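You operate a simulated robot arm through the tools that you are given. There is no shell and no other tool.

You run a simulated robot arm. Do the job below in one go: nothing can be reset, and whatever is moved stays where it is left.

## Task
Cure the sleeve for 20 minutes at air level low.
Fine: blue button, then green button; one run, heat left at 150 C; watch till the screen says done.

It is judged by the outcome, as a careful person would: the job done as asked, and still so three seconds after it is handed in. It fails if anything else is knocked over, pushed out of place, dropped, spilled or broken.

## Robot
A 7-joint arm with a two-finger parallel gripper, fixed in place. Base frame: the origin is on the floor under the middle of its stand, x ahead of it, y to its left, z up. Lengths are in cm, angles in degrees, forces in N, time in s.
It reaches about 124.7 cm from its shoulder. Its first joint turns from -132.0 to 132.0 degrees. Payload 3.91 kg.
Tool frame: the origin (TCP) lies between the finger pads and is the grasp point; the fingertips stand 3 cm ahead of it; z points along the fingers, y is the line along which they close. Largest opening 11 cm; finger width 2, thickness 1; the body of the gripper, 4.8 by 11.2 cm, starts 5.5 cm behind the TCP.
Orientation is that of the tool frame in the base frame, as a unit quaternion [x, y, z, w]. With the fingers straight down and closing along the base's y, the tool's x points along the base's -x, its y along +y and its z along -z.

## Interface
- The arm moves only by the tool apply_moves. Its arguments are lists of equal length, an entry for each row: "offset": the shift along the base's x, y, z in cm, a list of three; "turn": the turn, a rotation vector about the base's x, y, z in degrees, a list of three; "claw": the closure in counts, from 0 (fully open) to 255 (shut). In form: {"offset": [[x, y, z], ...], "turn": [[rx, ry, rz], ...], "claw": [claw, ...]}. A call has 1 to 20 rows; each row is the pose to reach, as a shift and turn from the pose commanded when the call began. A row lasts 0.2 s, in which the tool goes at most 5 cm and 8.6 degrees; a call with a longer step from one row to the next is refused whole, and so is a gripper value outside its range. A pose out of reach is approached as far as the arm can. The call stops where the force on the tool passes 90 N (or 10 N more than at its start, if that is more) or the arm is blocked; 0.2 s more then pass. Each finger travels about 10.8 cm/s and halts on what it meets, pressing with about 42 N; the grip force reading is that of the motor and also rises with nothing between the fingers. The clock runs only during rows and for 0.2 s after the last one: add rows that repeat a pose to give the fingers time. The reply holds the time, the measured pose of the TCP, the force on the tool along the base axes, the opening and the grip force, in the units named above and with some noise, with the torque about the TCP (base axes, N m) and any sound that the robot's microphone picked up.
- Cameras (640 x 400 px; columns grow to the right, rows downward): "scene" is fixed at [4.74, 65.7, 175.25]; the picture's right is [-0.65, -0.76, 0.00], its down [-0.32, 0.27, -0.91] and it looks along [0.69, -0.59, -0.42] (base axes); focal length 376 px, centre (320, 200). "wrist" rides on the gripper at [7.2, 1.7, -10.3] in the tool frame; the picture's right is [-0.23, 0.97, 0.00], its down [-0.76, -0.18, -0.62] and it looks along [-0.61, -0.14, 0.78] (tool axes); focal length 222 px, centre (320, 200). There is no depth. A picture from a camera that has moved, and an enlarged one, comes with that camera's place and axes in the base frame and with its lens. The place of the scene camera against the robot may be out by one fixed shift of up to 1.2 cm in any direction.
- capture(camera): a new picture of that camera. No time passes.
- zoom(camera, box): a new picture of the part [left, top, right, bottom] of that camera's present view, enlarged. No time passes.
- sign_off(): hands the job in; it is judged then, once.

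Nothing tells you positions but the pictures and the camera data. Unless the task says otherwise, let go and move clear before handing in.

The tools are called by a JSON object that holds its "name" and its "arguments". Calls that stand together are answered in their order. apply_moves: Moves the arm, as the interface text tells. Its arguments: {"type":"object","properties":{"offset":{"type":"array"},"turn":{"type":"array"},"claw":{"type":"array"}},"required":["offset","turn","claw"]} The other tools are called the same way: capture (camera) takes a picture; zoom (camera, box) takes an enlarged picture of a part of a camera's view; sign_off () hands the job in.

At the start:

```text
time_s: 0.0
eef_pos: [60.87, 1.22, 144.28]
orientation: [0.0, 1.0, 0.0, 0.0]
wrist_force: [-0.2, 0.0, -0.3]
ft_torque: [0.01, 0.01, 0.01]
opening: 11.02
grip_force: 0.0
```

scene: 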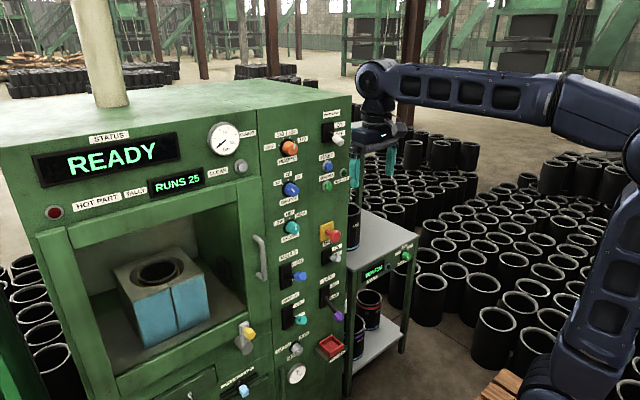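
wrist: 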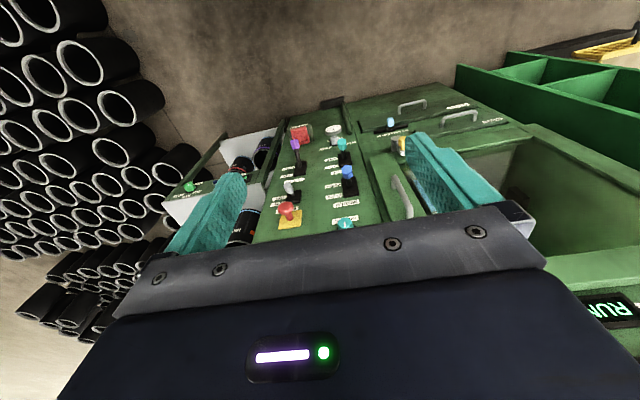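

I see a green curing oven with a READY display, a control panel full of knobs, switches and buttons, and the arm above a side trolley. I'll enlarge the panel to read the labels before moving.

{"name": "zoom", "arguments": {"camera": "scene", "box": [260, 110, 360, 172]}}

{"name": "zoom", "arguments": {"camera": "scene", "box": [260, 165, 360, 228]}}

{"name": "zoom", "arguments": {"camera": "scene", "box": [260, 220, 360, 283]}}

{"name": "zoom", "arguments": {"camera": "scene", "box": [260, 275, 360, 338]}}

{"name": "zoom", "arguments": {"camera": "scene", "box": [200, 300, 360, 400]}}

{"name": "zoom", "arguments": {"camera": "scene", "box": [20, 110, 260, 230]}}

{"name": "zoom", "arguments": {"camera": "scene", "box": [340, 200, 440, 380]}}

```text
6.40 times, centred on (310, 141) of scene
camera zoom: at [4.74, 65.7, 175.25], right [-0.65, -0.76, 0.0], down [-0.32, 0.27, -0.91], along [0.69, -0.59, -0.42], focal length 2406 px, centre (384, 578)
```

zoom: 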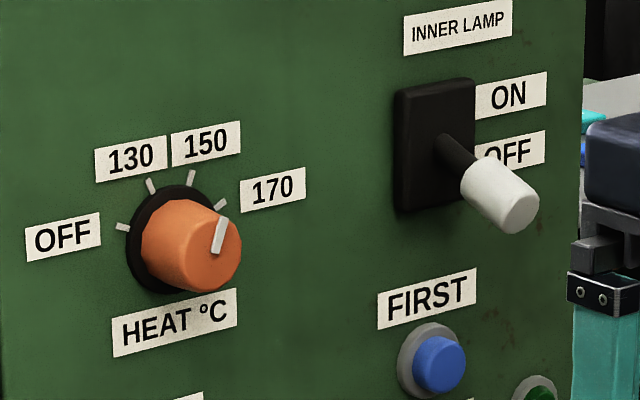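

```text
6.35 times, centred on (310, 196) of scene
camera zoom: at [4.74, 65.7, 175.25], right [-0.65, -0.76, 0.0], down [-0.32, 0.27, -0.91], along [0.69, -0.59, -0.42], focal length 2387 px, centre (384, 222)
```

zoom: 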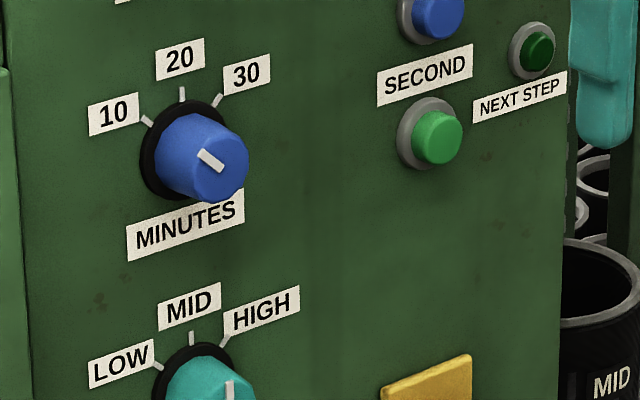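

```text
6.35 times, centred on (310, 252) of scene
camera zoom: at [4.74, 65.7, 175.25], right [-0.65, -0.76, 0.0], down [-0.32, 0.27, -0.91], along [0.69, -0.59, -0.42], focal length 2387 px, centre (384, -127)
```

zoom: 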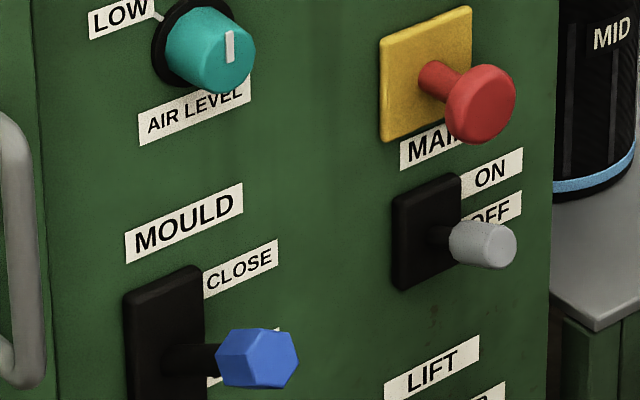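

```text
6.35 times, centred on (310, 306) of scene
camera zoom: at [4.74, 65.7, 175.25], right [-0.65, -0.76, 0.0], down [-0.32, 0.27, -0.91], along [0.69, -0.59, -0.42], focal length 2387 px, centre (384, -476)
```

zoom: 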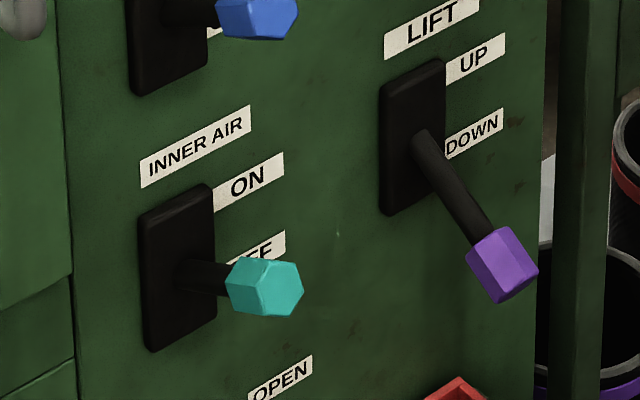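

```text
4.00 times, centred on (280, 350) of scene
camera zoom: at [4.74, 65.7, 175.25], right [-0.65, -0.76, 0.0], down [-0.32, 0.27, -0.91], along [0.69, -0.59, -0.42], focal length 1504 px, centre (480, -400)
```

zoom: 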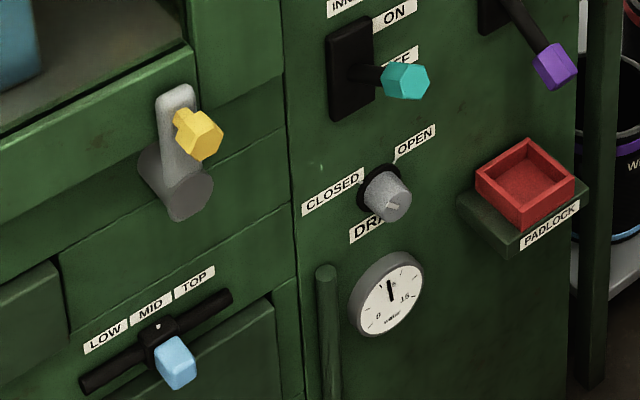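

```text
2.67 times, centred on (140, 170) of scene
camera zoom: at [4.74, 65.7, 175.25], right [-0.65, -0.76, 0.0], down [-0.32, 0.27, -0.91], along [0.69, -0.59, -0.42], focal length 1003 px, centre (800, 280)
```

zoom: 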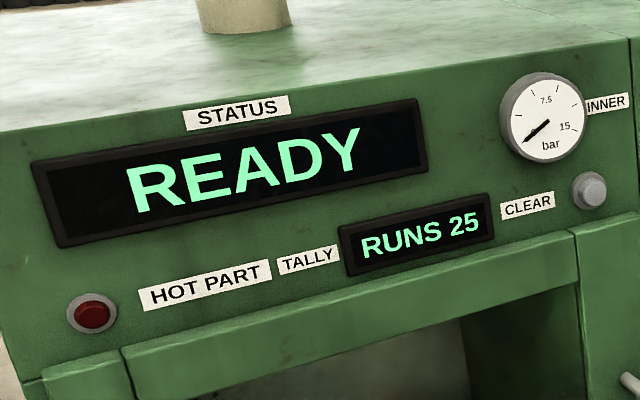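

```text
2.22 times, centred on (390, 290) of scene
camera zoom: at [4.74, 65.7, 175.25], right [-0.65, -0.76, 0.0], down [-0.32, 0.27, -0.91], along [0.69, -0.59, -0.42], focal length 836 px, centre (164, 0)
```

zoom: 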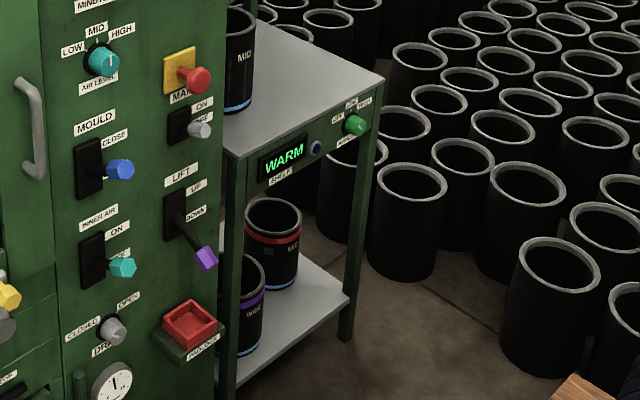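

The heat pointer looks to be at 150, minutes at 10 and air level at MID. I'll enlarge more of the machine to check the door, the sleeve, the drain and the lower controls.

{"name": "zoom", "arguments": {"camera": "scene", "box": [80, 190, 280, 315]}}

{"name": "zoom", "arguments": {"camera": "scene", "box": [100, 240, 220, 315]}}

{"name": "zoom", "arguments": {"camera": "scene", "box": [260, 325, 340, 375]}}

{"name": "zoom", "arguments": {"camera": "scene", "box": [130, 340, 260, 400]}}

{"name": "zoom", "arguments": {"camera": "scene", "box": [270, 130, 310, 155]}}

{"name": "zoom", "arguments": {"camera": "scene", "box": [270, 170, 318, 200]}}

{"name": "zoom", "arguments": {"camera": "scene", "box": [270, 208, 318, 238]}}

{"name": "zoom", "arguments": {"camera": "scene", "box": [310, 140, 360, 195]}}

{"name": "zoom", "arguments": {"camera": "wrist", "box": [160, 80, 480, 280]}}

```text
3.20 times, centred on (180, 252) of scene
camera zoom: at [4.74, 65.7, 175.25], right [-0.65, -0.76, 0.0], down [-0.32, 0.27, -0.91], along [0.69, -0.59, -0.42], focal length 1203 px, centre (768, 32)
```

zoom: 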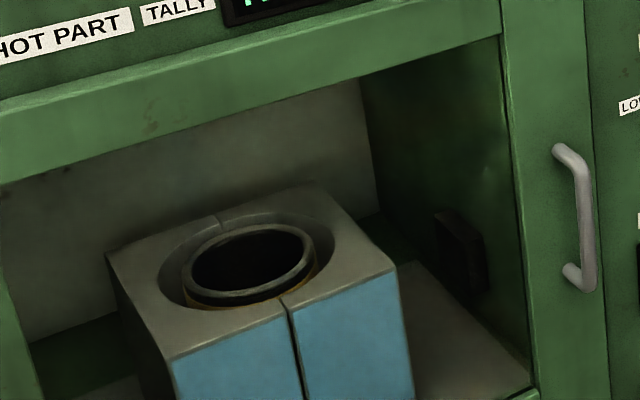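

```text
5.33 times, centred on (160, 278) of scene
camera zoom: at [4.74, 65.7, 175.25], right [-0.65, -0.76, 0.0], down [-0.32, 0.27, -0.91], along [0.69, -0.59, -0.42], focal length 2005 px, centre (1173, -213)
```

zoom: 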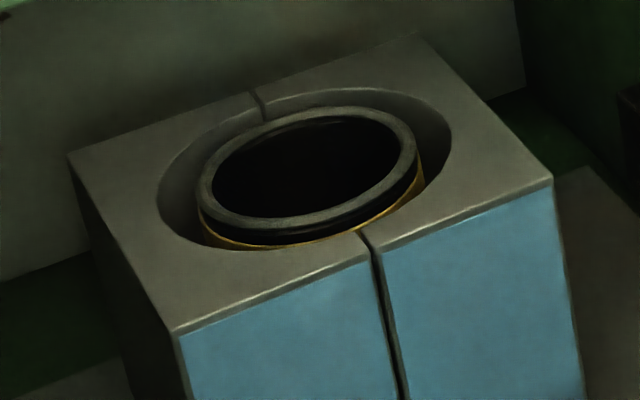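

```text
8.00 times, centred on (300, 350) of scene
camera zoom: at [4.74, 65.7, 175.25], right [-0.65, -0.76, 0.0], down [-0.32, 0.27, -0.91], along [0.69, -0.59, -0.42], focal length 3008 px, centre (480, -1000)
```

zoom: 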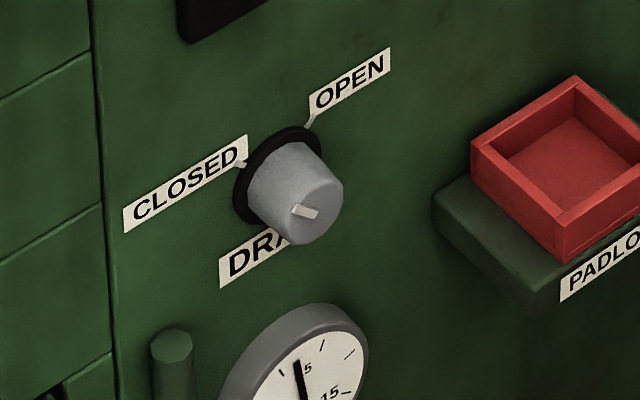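

```text
4.92 times, centred on (195, 370) of scene
camera zoom: at [4.74, 65.7, 175.25], right [-0.65, -0.76, 0.0], down [-0.32, 0.27, -0.91], along [0.69, -0.59, -0.42], focal length 1851 px, centre (935, -637)
```

zoom: 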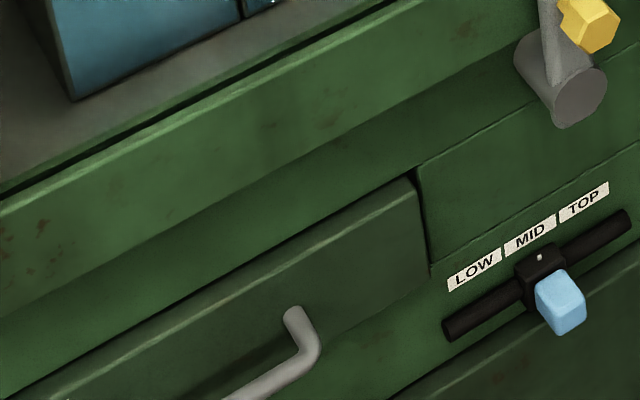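

```text
16.00 times, centred on (290, 142) of scene
camera zoom: at [4.74, 65.7, 175.25], right [-0.65, -0.76, 0.0], down [-0.32, 0.27, -0.91], along [0.69, -0.59, -0.42], focal length 6016 px, centre (800, 1120)
```

zoom: 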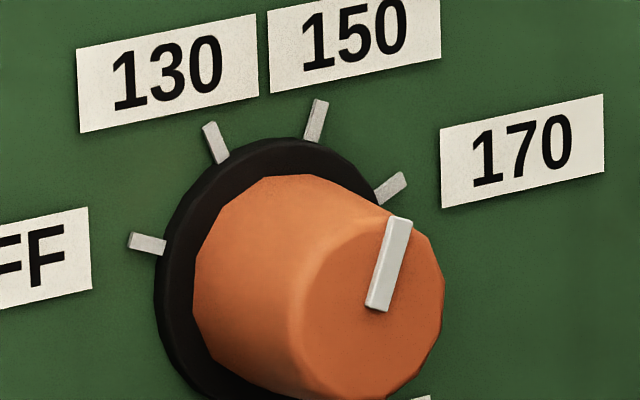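

```text
13.33 times, centred on (294, 185) of scene
camera zoom: at [4.74, 65.7, 175.25], right [-0.65, -0.76, 0.0], down [-0.32, 0.27, -0.91], along [0.69, -0.59, -0.42], focal length 5013 px, centre (667, 400)
```

zoom: 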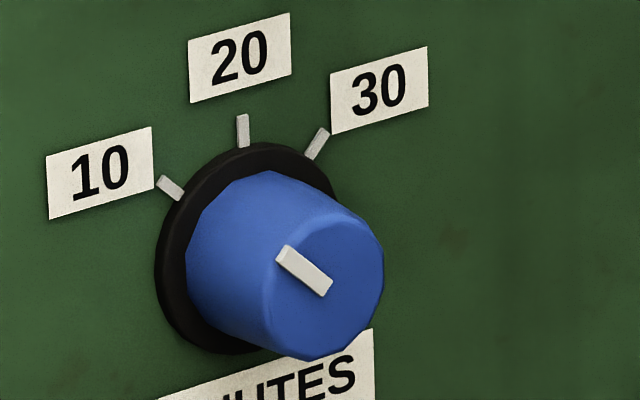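

```text
13.33 times, centred on (294, 223) of scene
camera zoom: at [4.74, 65.7, 175.25], right [-0.65, -0.76, 0.0], down [-0.32, 0.27, -0.91], along [0.69, -0.59, -0.42], focal length 5013 px, centre (667, -107)
```

zoom: 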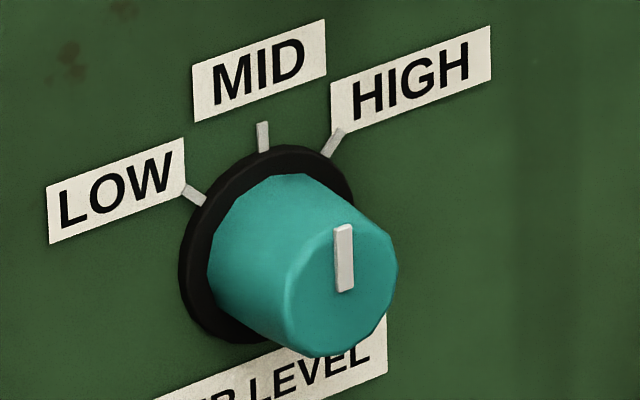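

```text
7.27 times, centred on (335, 168) of scene
camera zoom: at [4.74, 65.7, 175.25], right [-0.65, -0.76, 0.0], down [-0.32, 0.27, -0.91], along [0.69, -0.59, -0.42], focal length 2734 px, centre (211, 436)
```

zoom: 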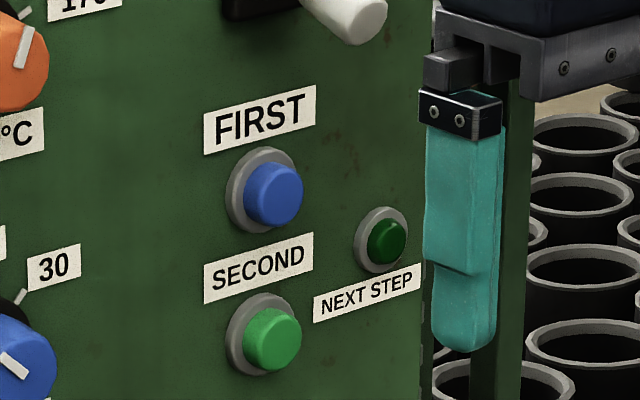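

```text
2.00 times, centred on (320, 180) of wrist
camera zoom: at [53.63, 3.05, 154.65], right [0.23, 0.97, 0.0], down [0.76, -0.18, 0.62], along [0.61, -0.14, -0.78], focal length 444 px, centre (320, 240)
```

zoom: 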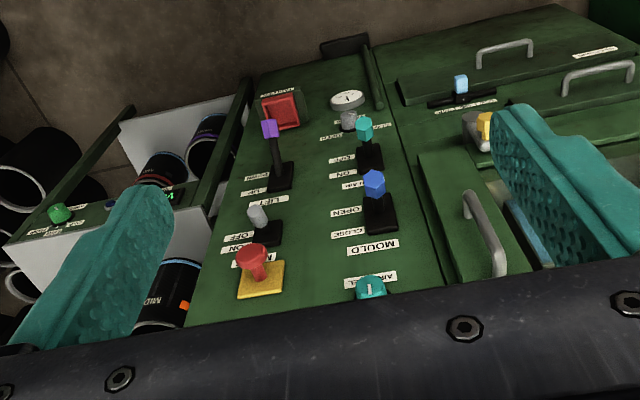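

The panel faces the robot at about x ≈ 97. Minutes is at 10, air level at MID, heat at 150, and a sleeve sits in the closed mould. I'll turn the gripper to face the panel and look more closely, including at the door.

{"name": "apply_moves", "arguments": {"offset": [[0, 0, 0], [0, 0, 0], [0, 0, 0], [0, 0, 0], [0, 0, 0], [0, 0, 0], [0, 0, 0], [0, 0, 0], [0, 0, 0], [0, 0, 0], [0, 0, 0]], "turn": [[0, -8.2, 0], [0, -16.4, 0], [0, -24.6, 0], [0, -32.8, 0], [0, -41, 0], [0, -49.2, 0], [0, -57.4, 0], [0, -65.6, 0], [0, -73.8, 0], [0, -82, 0], [0, -90, 0]], "claw": [0, 0, 0, 0, 0, 0, 0, 0, 0, 0, 0]}}

```text
time_s: 2.4
eef_pos: [60.85, 1.15, 144.36]
orientation: [0.0, 0.706, 0.0, 0.708]
wrist_force: [0.1, -0.2, 0.5]
ft_torque: [0.01, 0.01, 0.0]
opening: 10.99
grip_force: 0.1
```

The gripper now points at the panel. I'll look through the wrist camera to place the controls.

{"name": "capture", "arguments": {"camera": "wrist"}}

{"name": "capture", "arguments": {"camera": "scene"}}

```text
taken
camera wrist: at [50.57, 2.97, 137.06], right [0.0, 0.97, 0.23], down [-0.62, -0.18, 0.76], along [0.78, -0.14, 0.61], focal length 222 px, centre (320, 200)
```

wrist: 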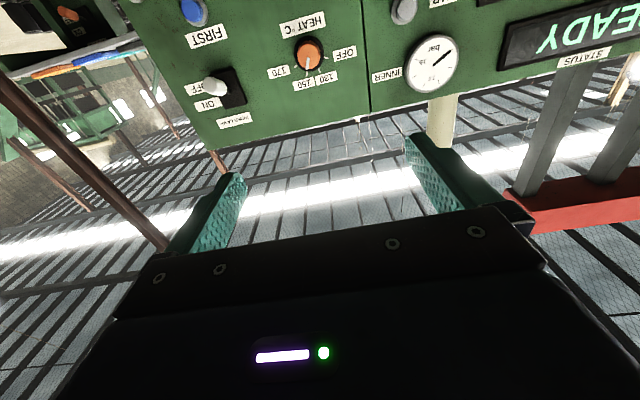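

```text
taken
```

scene: 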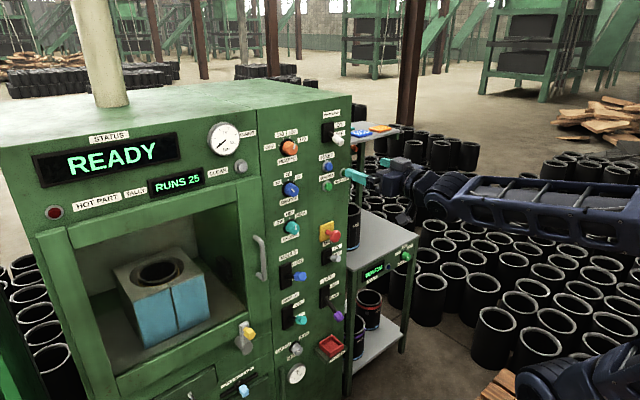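

The status still reads READY. I'll lower the hand so the wrist camera sees the minutes, air level and button area, and the oven opening.

{"name": "apply_moves", "arguments": {"offset": [[0, 0, -4.8], [0, 0, -9.6], [0, 0, -14.4], [0, 0, -19.2], [0, 0, -24], [0, 0, -28.8], [0, 0, -33]], "turn": [[0, 0, 0], [0, 0, 0], [0, 0, 0], [0, 0, 0], [0, 0, 0], [0, 0, 0], [0, 0, 0]], "claw": [0, 0, 0, 0, 0, 0, 0]}}

{"name": "capture", "arguments": {"camera": "wrist"}}

{"name": "zoom", "arguments": {"camera": "scene", "box": [340, 110, 440, 172]}}

```text
time_s: 4.0
eef_pos: [69.48, 5.63, 113.69]
orientation: [0.002, 0.708, -0.002, 0.707]
wrist_force: [1.4, -1.2, -1.8]
ft_torque: [0.0, -0.19, 0.13]
opening: 11.02
grip_force: 0.0
out of reach, approached as far as the arm can: row 3, 4, 5, 6, 7
```

```text
taken
camera wrist: at [59.14, 7.52, 106.6], right [0.0, 0.97, 0.23], down [-0.62, -0.18, 0.76], along [0.78, -0.14, 0.61], focal length 222 px, centre (320, 200)
```

wrist: 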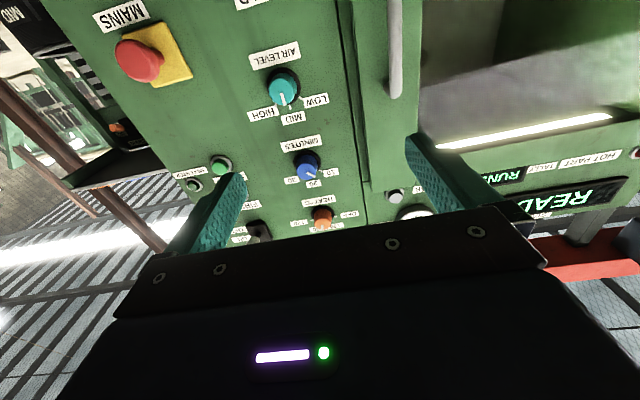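

```text
6.40 times, centred on (390, 141) of scene
camera zoom: at [4.74, 65.7, 175.25], right [-0.65, -0.76, 0.0], down [-0.32, 0.27, -0.91], along [0.69, -0.59, -0.42], focal length 2406 px, centre (-128, 578)
```

zoom: 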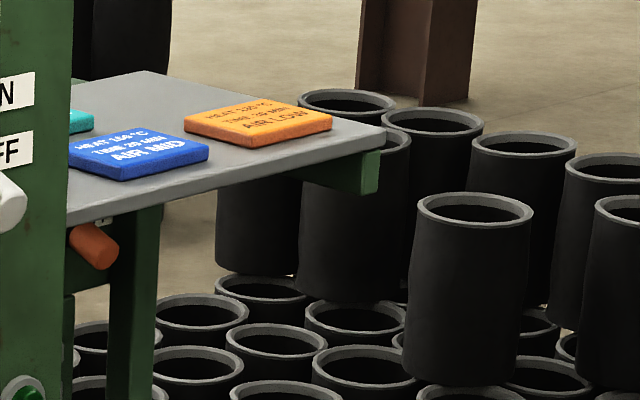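

The hand could not fold that close in and settled at about (69.5, 5.6, 113.7). The cards on the back table are recipe cards. I'll enlarge the door area, the drain knob and those cards.

{"name": "zoom", "arguments": {"camera": "scene", "box": [0, 180, 160, 400]}}

{"name": "zoom", "arguments": {"camera": "scene", "box": [205, 200, 285, 370]}}

{"name": "zoom", "arguments": {"camera": "scene", "box": [282, 338, 314, 358]}}

{"name": "zoom", "arguments": {"camera": "scene", "box": [345, 120, 395, 145]}}

{"name": "zoom", "arguments": {"camera": "wrist", "box": [340, 0, 640, 200]}}

{"name": "zoom", "arguments": {"camera": "wrist", "box": [100, 0, 420, 250]}}

```text
1.82 times, centred on (80, 290) of scene
camera zoom: at [4.74, 65.7, 175.25], right [-0.65, -0.76, 0.0], down [-0.32, 0.27, -0.91], along [0.69, -0.59, -0.42], focal length 684 px, centre (756, 36)
```

zoom: 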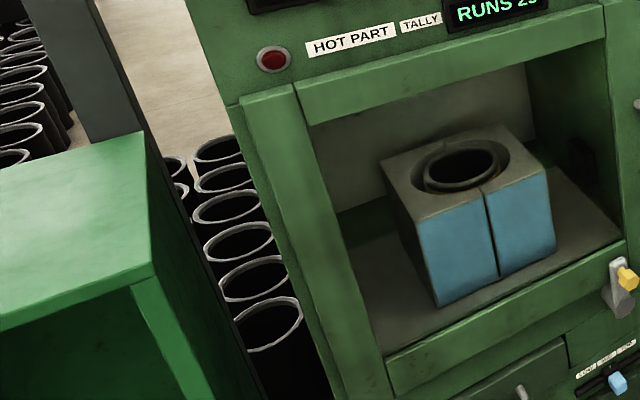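

```text
2.35 times, centred on (245, 285) of scene
camera zoom: at [4.74, 65.7, 175.25], right [-0.65, -0.76, 0.0], down [-0.32, 0.27, -0.91], along [0.69, -0.59, -0.42], focal length 885 px, centre (496, 0)
```

zoom: 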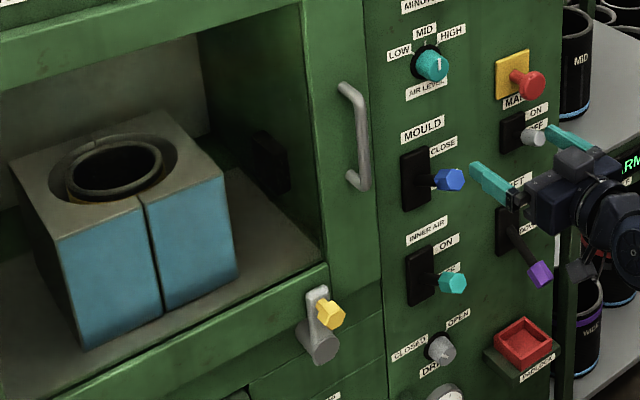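

```text
16.00 times, centred on (298, 348) of scene
camera zoom: at [4.74, 65.7, 175.25], right [-0.65, -0.76, 0.0], down [-0.32, 0.27, -0.91], along [0.69, -0.59, -0.42], focal length 6016 px, centre (672, -2168)
```

zoom: 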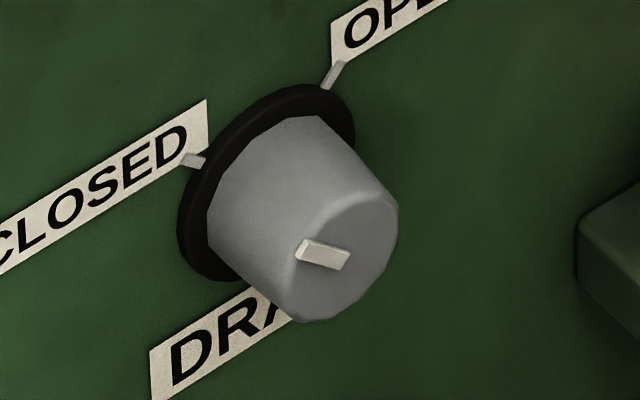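

```text
12.80 times, centred on (370, 132) of scene
camera zoom: at [4.74, 65.7, 175.25], right [-0.65, -0.76, 0.0], down [-0.32, 0.27, -0.91], along [0.69, -0.59, -0.42], focal length 4813 px, centre (-320, 1064)
```

zoom: 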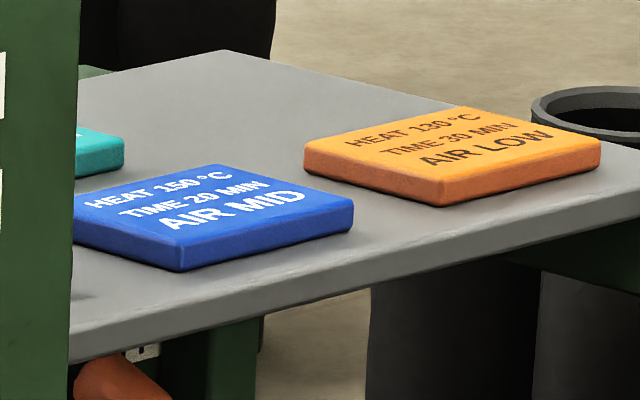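

```text
2.00 times, centred on (490, 100) of wrist
camera zoom: at [59.14, 7.52, 106.6], right [0.0, 0.97, 0.23], down [-0.62, -0.18, 0.76], along [0.78, -0.14, 0.61], focal length 444 px, centre (-20, 400)
```

zoom: 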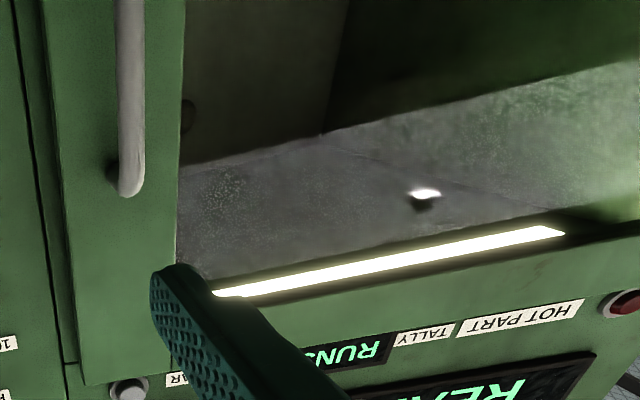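

```text
1.60 times, centred on (260, 125) of wrist
camera zoom: at [59.14, 7.52, 106.6], right [0.0, 0.97, 0.23], down [-0.62, -0.18, 0.76], along [0.78, -0.14, 0.61], focal length 355 px, centre (416, 320)
```

zoom: 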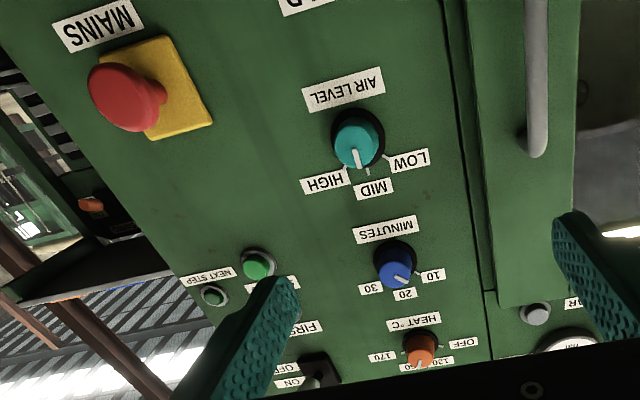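

The minutes knob is at about (94, 0.4, 126), air level at about (94, 0.7, 112.7), and the door looks closed with its latch up. I'll bring the hand back to a well-reachable spot in front of the minutes knob with the fingers part closed.

{"name": "apply_moves", "arguments": {"offset": [[3, 0, 3.5], [6, 0, 7], [9, 0, 10.5], [10, 0, 14], [10, 0, 14]], "turn": [[0, 0, 0], [0, 0, 0], [0, 0, 0], [0, 0, 0], [0, 0, 0]], "claw": [90, 90, 90, 90, 90]}}

```text
time_s: 5.2
eef_pos: [79.77, 5.6, 128.01]
orientation: [0.001, 0.707, -0.001, 0.707]
wrist_force: [0.1, 0.5, -0.3]
ft_torque: [0.01, 0.0, -0.01]
opening: 7.11
grip_force: 0.1
```

The command point follows the actual pose, so the TCP is now at (79.8, 5.6, 128.0). I'll take pictures from here to refine the knob position.

{"name": "capture", "arguments": {"camera": "wrist"}}

{"name": "capture", "arguments": {"camera": "scene"}}

```text
taken
camera wrist: at [69.5, 7.37, 120.7], right [0.0, 0.97, 0.23], down [-0.62, -0.18, 0.76], along [0.78, -0.14, 0.61], focal length 222 px, centre (320, 200)
```

wrist: 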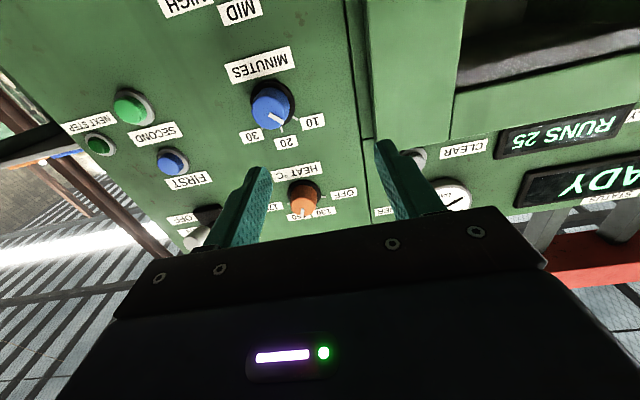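

```text
taken
```

scene: 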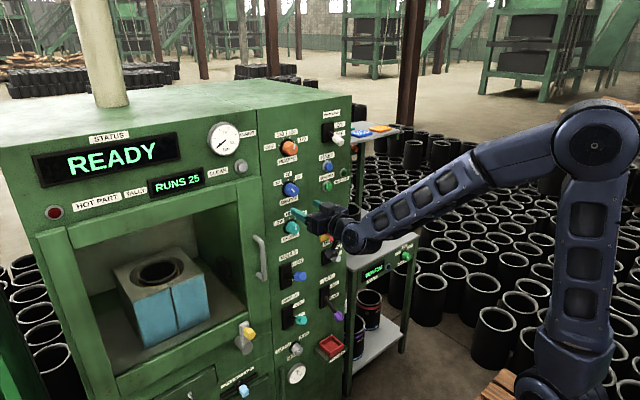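

The minutes label triangulates to a panel plane near x ≈ 97. I'll enlarge the knob and button area to fix their centres.

{"name": "zoom", "arguments": {"camera": "wrist", "box": [200, 30, 360, 130]}}

{"name": "zoom", "arguments": {"camera": "wrist", "box": [60, 70, 220, 170]}}

{"name": "zoom", "arguments": {"camera": "wrist", "box": [240, 150, 400, 250]}}

```text
4.00 times, centred on (280, 80) of wrist
camera zoom: at [69.5, 7.37, 120.7], right [0.0, 0.97, 0.23], down [-0.62, -0.18, 0.76], along [0.78, -0.14, 0.61], focal length 888 px, centre (480, 680)
```

zoom: 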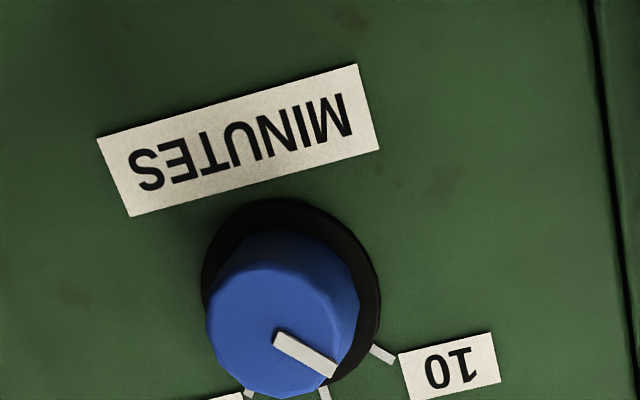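

```text
4.00 times, centred on (140, 120) of wrist
camera zoom: at [69.5, 7.37, 120.7], right [0.0, 0.97, 0.23], down [-0.62, -0.18, 0.76], along [0.78, -0.14, 0.61], focal length 888 px, centre (1040, 520)
```

zoom: 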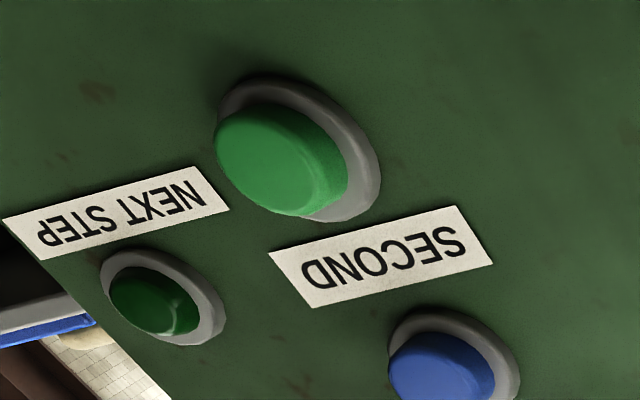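

```text
4.00 times, centred on (320, 200) of wrist
camera zoom: at [69.5, 7.37, 120.7], right [0.0, 0.97, 0.23], down [-0.62, -0.18, 0.76], along [0.78, -0.14, 0.61], focal length 888 px, centre (320, 200)
```

zoom: 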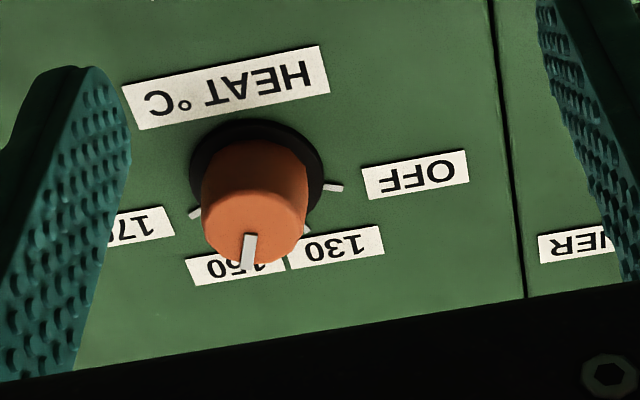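

The minutes knob axis is at about y = 0.3, z = 126.7, with its face at x ≈ 94.2 and ticks at ±45°. I'll line the hand up in front of it and check the alignment before going in.

{"name": "apply_moves", "arguments": {"offset": [[2, -2, -0.5], [4, -4, -1], [6.2, -5.3, -1.3], [6.2, -5.3, -1.3]], "turn": [[0, 0, 0], [0, 0, 0], [0, 0, 0], [0, 0, 0]], "claw": [90, 90, 90, 90]}}

{"name": "capture", "arguments": {"camera": "wrist"}}

{"name": "zoom", "arguments": {"camera": "scene", "box": [260, 150, 360, 212]}}

```text
time_s: 6.2
eef_pos: [86.14, 0.18, 126.56]
orientation: [0.0, 0.707, 0.0, 0.707]
wrist_force: [0.2, 0.6, 0.3]
ft_torque: [0.01, -0.03, 0.0]
opening: 7.12
grip_force: 0.0
```

```text
taken
camera wrist: at [75.75, 1.92, 119.36], right [0.0, 0.97, 0.23], down [-0.62, -0.18, 0.76], along [0.78, -0.14, 0.61], focal length 222 px, centre (320, 200)
```

wrist: 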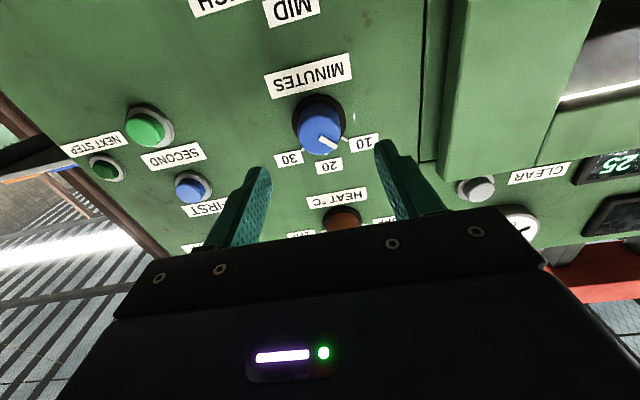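

```text
6.40 times, centred on (310, 181) of scene
camera zoom: at [4.74, 65.7, 175.25], right [-0.65, -0.76, 0.0], down [-0.32, 0.27, -0.91], along [0.69, -0.59, -0.42], focal length 2406 px, centre (384, 322)
```

zoom: 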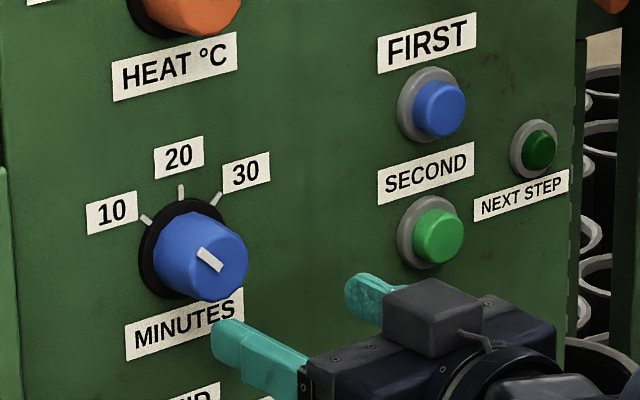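

The hand is about 8 cm short of the knob and nearly centred. I'll enlarge both views to check the height precisely before closing in.

{"name": "zoom", "arguments": {"camera": "wrist", "box": [240, 60, 400, 190]}}

{"name": "zoom", "arguments": {"camera": "scene", "box": [275, 170, 335, 210]}}

```text
3.08 times, centred on (320, 125) of wrist
camera zoom: at [75.75, 1.92, 119.36], right [0.0, 0.97, 0.23], down [-0.62, -0.18, 0.76], along [0.78, -0.14, 0.61], focal length 684 px, centre (320, 431)
```

zoom: 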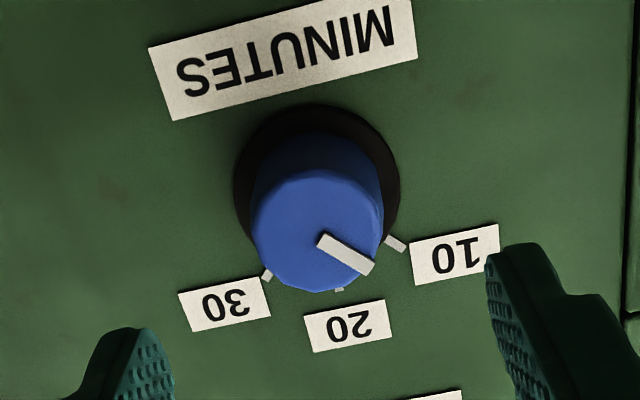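

```text
10.00 times, centred on (305, 190) of scene
camera zoom: at [4.74, 65.7, 175.25], right [-0.65, -0.76, 0.0], down [-0.32, 0.27, -0.91], along [0.69, -0.59, -0.42], focal length 3760 px, centre (470, 300)
```

zoom: 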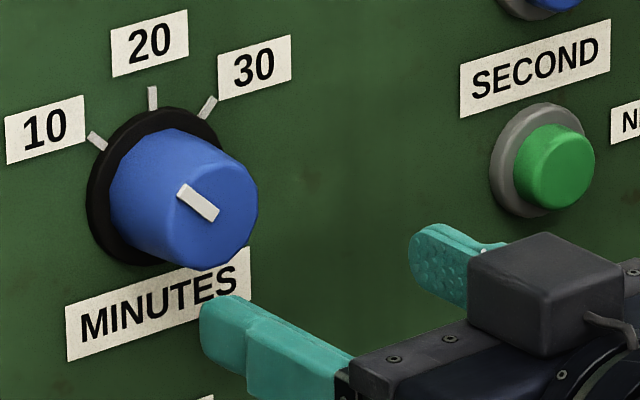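

Combining both views, the knob axis is near z = 127.0, y = 0.2, with the flange near x ≈ 98. I'll advance so the fingers straddle the knob and check.

{"name": "apply_moves", "arguments": {"offset": [[2, 0, 0.4], [4, 0, 0.4], [6, 0, 0.4], [7.4, 0, 0.4], [7.4, 0, 0.4]], "turn": [[0, 0, 0], [0, 0, 0], [0, 0, 0], [0, 0, 0], [0, 0, 0]], "claw": [90, 90, 90, 90, 90]}}

{"name": "capture", "arguments": {"camera": "wrist"}}

{"name": "zoom", "arguments": {"camera": "scene", "box": [265, 160, 345, 210]}}

```text
time_s: 7.4
eef_pos: [93.59, -0.04, 127.0]
orientation: [-0.001, 0.707, 0.0, 0.707]
wrist_force: [0.5, 0.5, 0.1]
ft_torque: [-0.01, 0.04, 0.02]
opening: 7.13
grip_force: 0.0
```

```text
taken
camera wrist: at [83.17, 1.75, 119.74], right [0.0, 0.97, 0.23], down [-0.62, -0.18, 0.76], along [0.78, -0.14, 0.61], focal length 222 px, centre (320, 200)
```

wrist: 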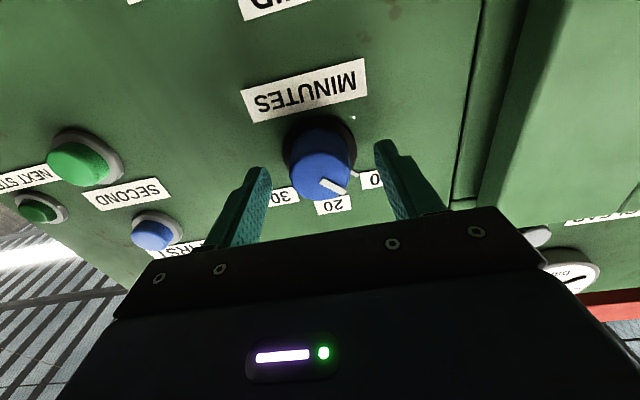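

```text
8.00 times, centred on (305, 185) of scene
camera zoom: at [4.74, 65.7, 175.25], right [-0.65, -0.76, 0.0], down [-0.32, 0.27, -0.91], along [0.69, -0.59, -0.42], focal length 3008 px, centre (440, 320)
```

zoom: 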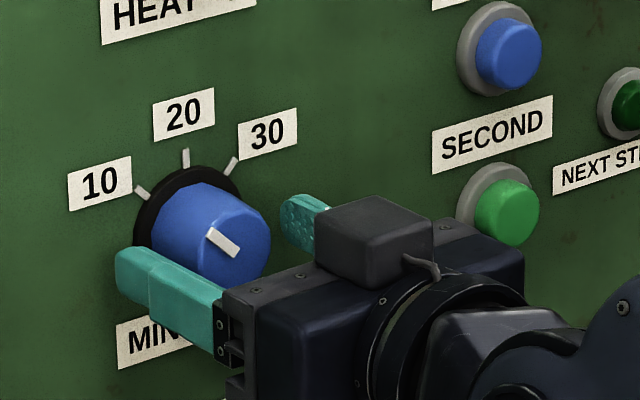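

The fingers straddle the knob. I'll enlarge both views to confirm it sits between them at mid-finger height.

{"name": "zoom", "arguments": {"camera": "wrist", "box": [240, 100, 400, 220]}}

{"name": "zoom", "arguments": {"camera": "scene", "box": [275, 175, 315, 205]}}

```text
3.33 times, centred on (320, 160) of wrist
camera zoom: at [83.17, 1.75, 119.74], right [0.0, 0.97, 0.23], down [-0.62, -0.18, 0.76], along [0.78, -0.14, 0.61], focal length 740 px, centre (320, 333)
```

zoom: 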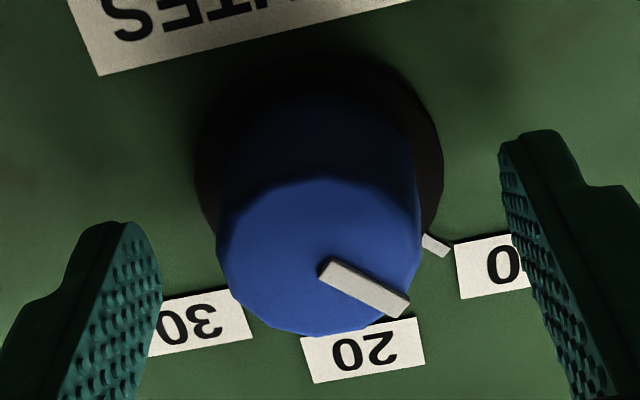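

```text
13.33 times, centred on (295, 190) of scene
camera zoom: at [4.74, 65.7, 175.25], right [-0.65, -0.76, 0.0], down [-0.32, 0.27, -0.91], along [0.69, -0.59, -0.42], focal length 5013 px, centre (653, 333)
```

zoom: 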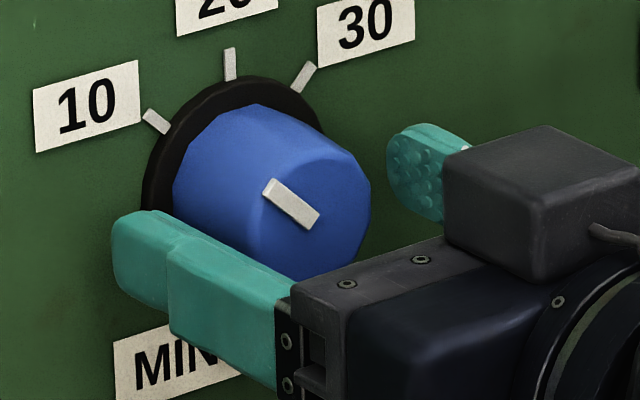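

The knob is centred sideways and about 0.3 cm above the finger mid-line. I'll correct that, go in 0.5 cm more and close on the minutes knob.

{"name": "apply_moves", "arguments": {"offset": [[0.3, 0.05, 0.3], [0.5, 0.05, 0.3], [0.5, 0.05, 0.3], [0.5, 0.05, 0.3], [0.5, 0.05, 0.3]], "turn": [[0, 0, 0], [0, 0, 0], [0, 0, 0], [0, 0, 0], [0, 0, 0]], "claw": [90, 90, 255, 255, 255]}}

{"name": "zoom", "arguments": {"camera": "wrist", "box": [240, 100, 400, 220]}}

```text
time_s: 8.6
eef_pos: [94.02, -0.05, 127.39]
orientation: [0.001, 0.707, 0.0, 0.707]
wrist_force: [2.4, -7.4, 0.3]
ft_torque: [-0.04, 0.64, -0.38]
opening: 4.05
grip_force: 45.0
```

```text
3.33 times, centred on (320, 160) of wrist
camera zoom: at [83.7, 1.75, 120.13], right [0.0, 0.97, 0.23], down [-0.62, -0.18, 0.76], along [0.78, -0.14, 0.61], focal length 740 px, centre (320, 333)
```

zoom: 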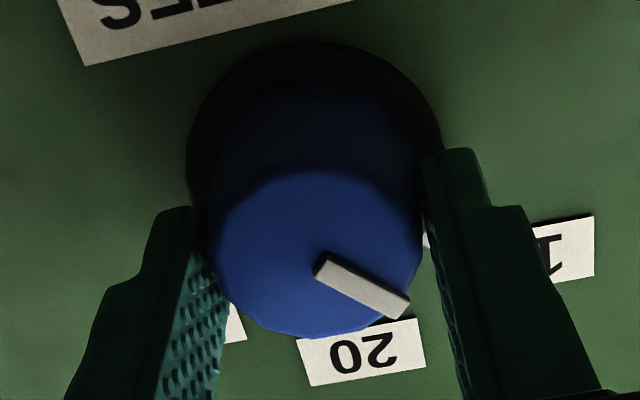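

The grip is on the knob at a 4.05 cm opening. Now I'll turn it +45° about x (clockwise seen from the front), from 10 to 20.

{"name": "apply_moves", "arguments": {"offset": [[0, 0, 0], [0, 0, 0], [0, 0, 0], [0, 0, 0], [0, 0, 0], [0, 0, 0], [0, 0, 0], [0, 0, 0]], "turn": [[6.5, 0, 0], [13, 0, 0], [19.5, 0, 0], [26, 0, 0], [32.5, 0, 0], [39, 0, 0], [45, 0, 0], [45, 0, 0]], "claw": [255, 255, 255, 255, 255, 255, 255, 255]}}

{"name": "zoom", "arguments": {"camera": "scene", "box": [265, 160, 345, 210]}}

{"name": "capture", "arguments": {"camera": "wrist"}}

```text
time_s: 10.4
eef_pos: [94.03, -0.32, 127.23]
orientation: [0.273, 0.653, 0.27, 0.653]
wrist_force: [4.5, -40.5, -13.5]
ft_torque: [-0.16, -0.03, -1.43]
opening: 4.03
grip_force: 45.2
```

```text
8.00 times, centred on (305, 185) of scene
camera zoom: at [4.74, 65.7, 175.25], right [-0.65, -0.76, 0.0], down [-0.32, 0.27, -0.91], along [0.69, -0.59, -0.42], focal length 3008 px, centre (440, 320)
```

zoom: 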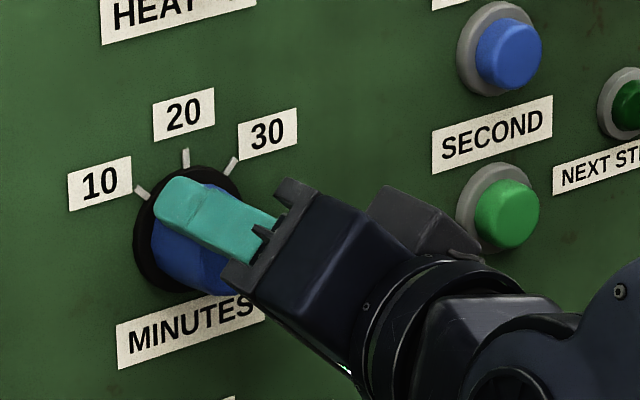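

```text
taken
camera wrist: at [83.71, 6.15, 123.37], right [0.0, 0.53, 0.85], down [-0.62, -0.66, 0.41], along [0.78, -0.53, 0.33], focal length 222 px, centre (320, 200)
```

wrist: 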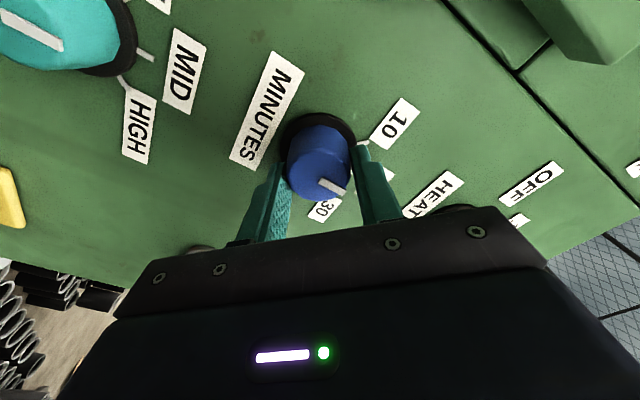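

The knob turned with the hand. There is some side load from an off-centre grip, so I'll release gently, back straight out and check the pointer.

{"name": "apply_moves", "arguments": {"offset": [[0, -0.25, -0.1], [0, -0.25, -0.1], [0, -0.25, -0.1], [-2.5, -0.25, -0.1], [-5.5, -0.25, -0.1], [-8, -0.25, -0.1]], "turn": [[0, 0, 0], [0, 0, 0], [0, 0, 0], [0, 0, 0], [0, 0, 0], [0, 0, 0]], "claw": [255, 90, 90, 90, 90, 90]}}

{"name": "zoom", "arguments": {"camera": "scene", "box": [265, 160, 345, 210]}}

{"name": "capture", "arguments": {"camera": "wrist"}}

```text
time_s: 11.8
eef_pos: [85.96, -0.16, 127.31]
orientation: [0.271, 0.654, 0.271, 0.653]
wrist_force: [0.4, 0.5, 0.3]
ft_torque: [-0.01, -0.01, 0.0]
opening: 7.12
grip_force: 0.0
```

```text
8.00 times, centred on (305, 185) of scene
camera zoom: at [4.74, 65.7, 175.25], right [-0.65, -0.76, 0.0], down [-0.32, 0.27, -0.91], along [0.69, -0.59, -0.42], focal length 3008 px, centre (440, 320)
```

zoom: 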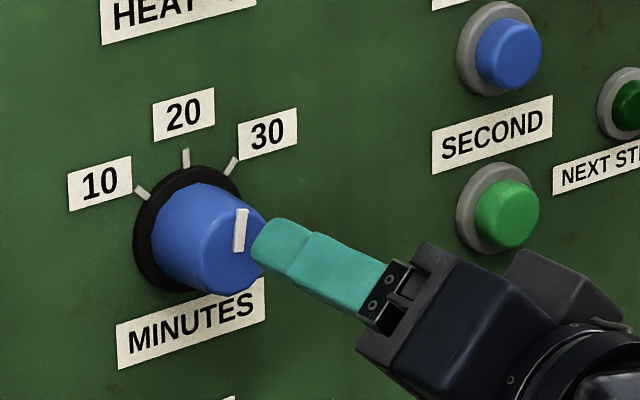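

```text
taken
camera wrist: at [75.7, 6.13, 123.35], right [0.0, 0.53, 0.85], down [-0.62, -0.66, 0.41], along [0.78, -0.53, 0.33], focal length 222 px, centre (320, 200)
```

wrist: 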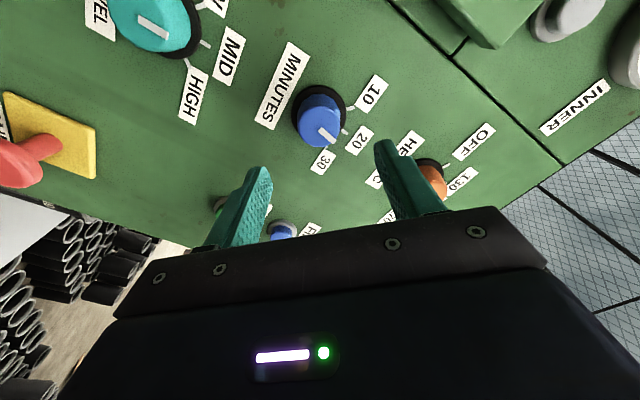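

The minutes pointer is now near 20. I'll enlarge it to see whether it sits squarely on the 20 mark.

{"name": "zoom", "arguments": {"camera": "scene", "box": [278, 172, 310, 202]}}

{"name": "zoom", "arguments": {"camera": "wrist", "box": [270, 60, 390, 180]}}

{"name": "zoom", "arguments": {"camera": "wrist", "box": [100, 0, 260, 100]}}

```text
13.33 times, centred on (294, 187) of scene
camera zoom: at [4.74, 65.7, 175.25], right [-0.65, -0.76, 0.0], down [-0.32, 0.27, -0.91], along [0.69, -0.59, -0.42], focal length 5013 px, centre (667, 373)
```

zoom: 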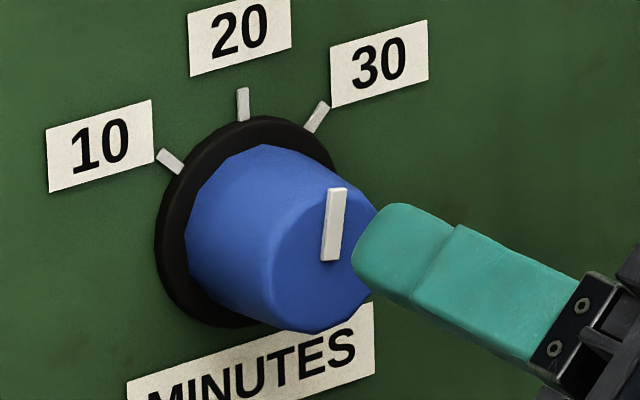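

```text
3.33 times, centred on (330, 120) of wrist
camera zoom: at [75.7, 6.13, 123.35], right [0.0, 0.53, 0.85], down [-0.62, -0.66, 0.41], along [0.78, -0.53, 0.33], focal length 740 px, centre (287, 467)
```

zoom: 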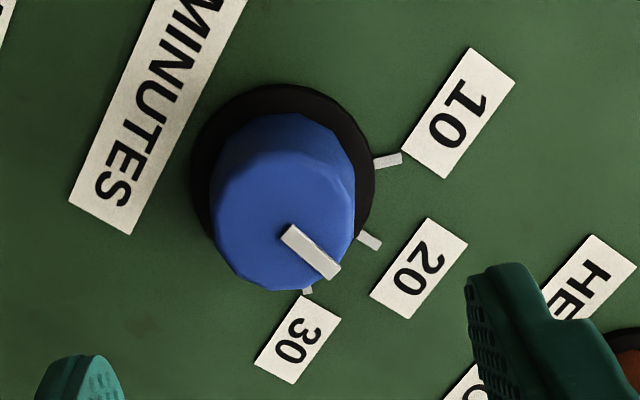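

```text
4.00 times, centred on (180, 50) of wrist
camera zoom: at [75.7, 6.13, 123.35], right [0.0, 0.53, 0.85], down [-0.62, -0.66, 0.41], along [0.78, -0.53, 0.33], focal length 888 px, centre (880, 800)
```

zoom: 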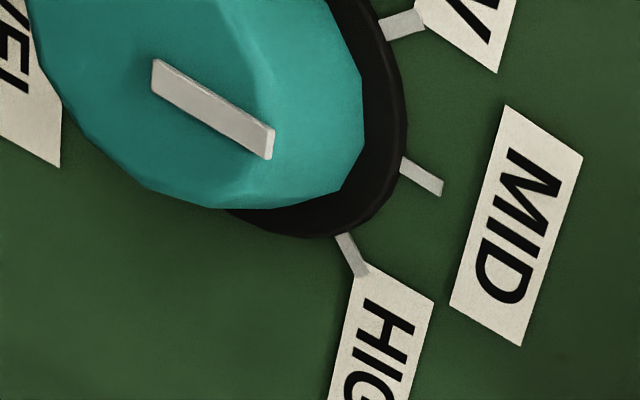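

The pointer is about 8° past the 20 mark, and the knob axis looks closer to y = -0.2, z = 127.05. I'll re-grip on that centre and turn back about 8.5°.

{"name": "apply_moves", "arguments": {"offset": [[2.5, -0.04, -0.26], [5, -0.04, -0.26], [7, -0.04, -0.26], [8.05, -0.04, -0.26], [8.05, -0.04, -0.26], [8.05, -0.04, -0.26], [8.05, -0.04, -0.26]], "turn": [[0, 0, 0], [0, 0, 0], [0, 0, 0], [0, 0, 0], [0, 0, 0], [0, 0, 0], [0, 0, 0]], "claw": [90, 90, 90, 90, 255, 255, 255]}}

{"name": "capture", "arguments": {"camera": "wrist"}}

{"name": "zoom", "arguments": {"camera": "wrist", "box": [240, 100, 400, 220]}}

```text
time_s: 13.4
eef_pos: [94.0, -0.03, 126.91]
orientation: [0.27, 0.653, 0.272, 0.654]
wrist_force: [11.1, 15.4, 16.7]
ft_torque: [0.03, -0.24, 0.84]
opening: 4.05
grip_force: 45.0
```

```text
taken
camera wrist: at [83.7, 6.3, 123.06], right [0.0, 0.53, 0.85], down [-0.62, -0.67, 0.41], along [0.78, -0.53, 0.33], focal length 222 px, centre (320, 200)
```

wrist: 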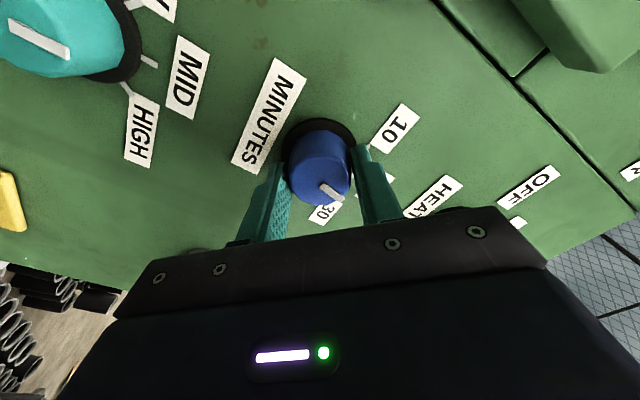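

```text
3.33 times, centred on (320, 160) of wrist
camera zoom: at [83.7, 6.3, 123.06], right [0.0, 0.53, 0.85], down [-0.62, -0.67, 0.41], along [0.78, -0.53, 0.33], focal length 740 px, centre (320, 333)
```

zoom: 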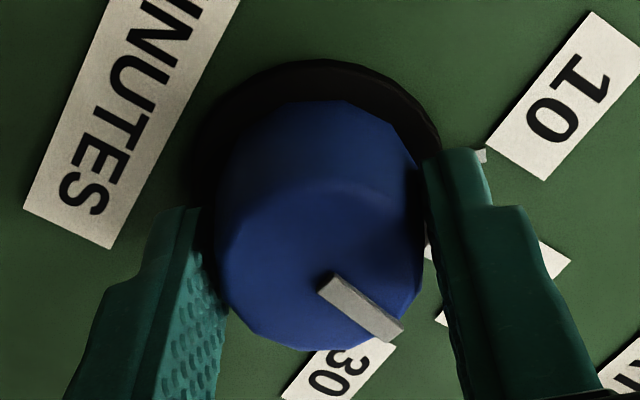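

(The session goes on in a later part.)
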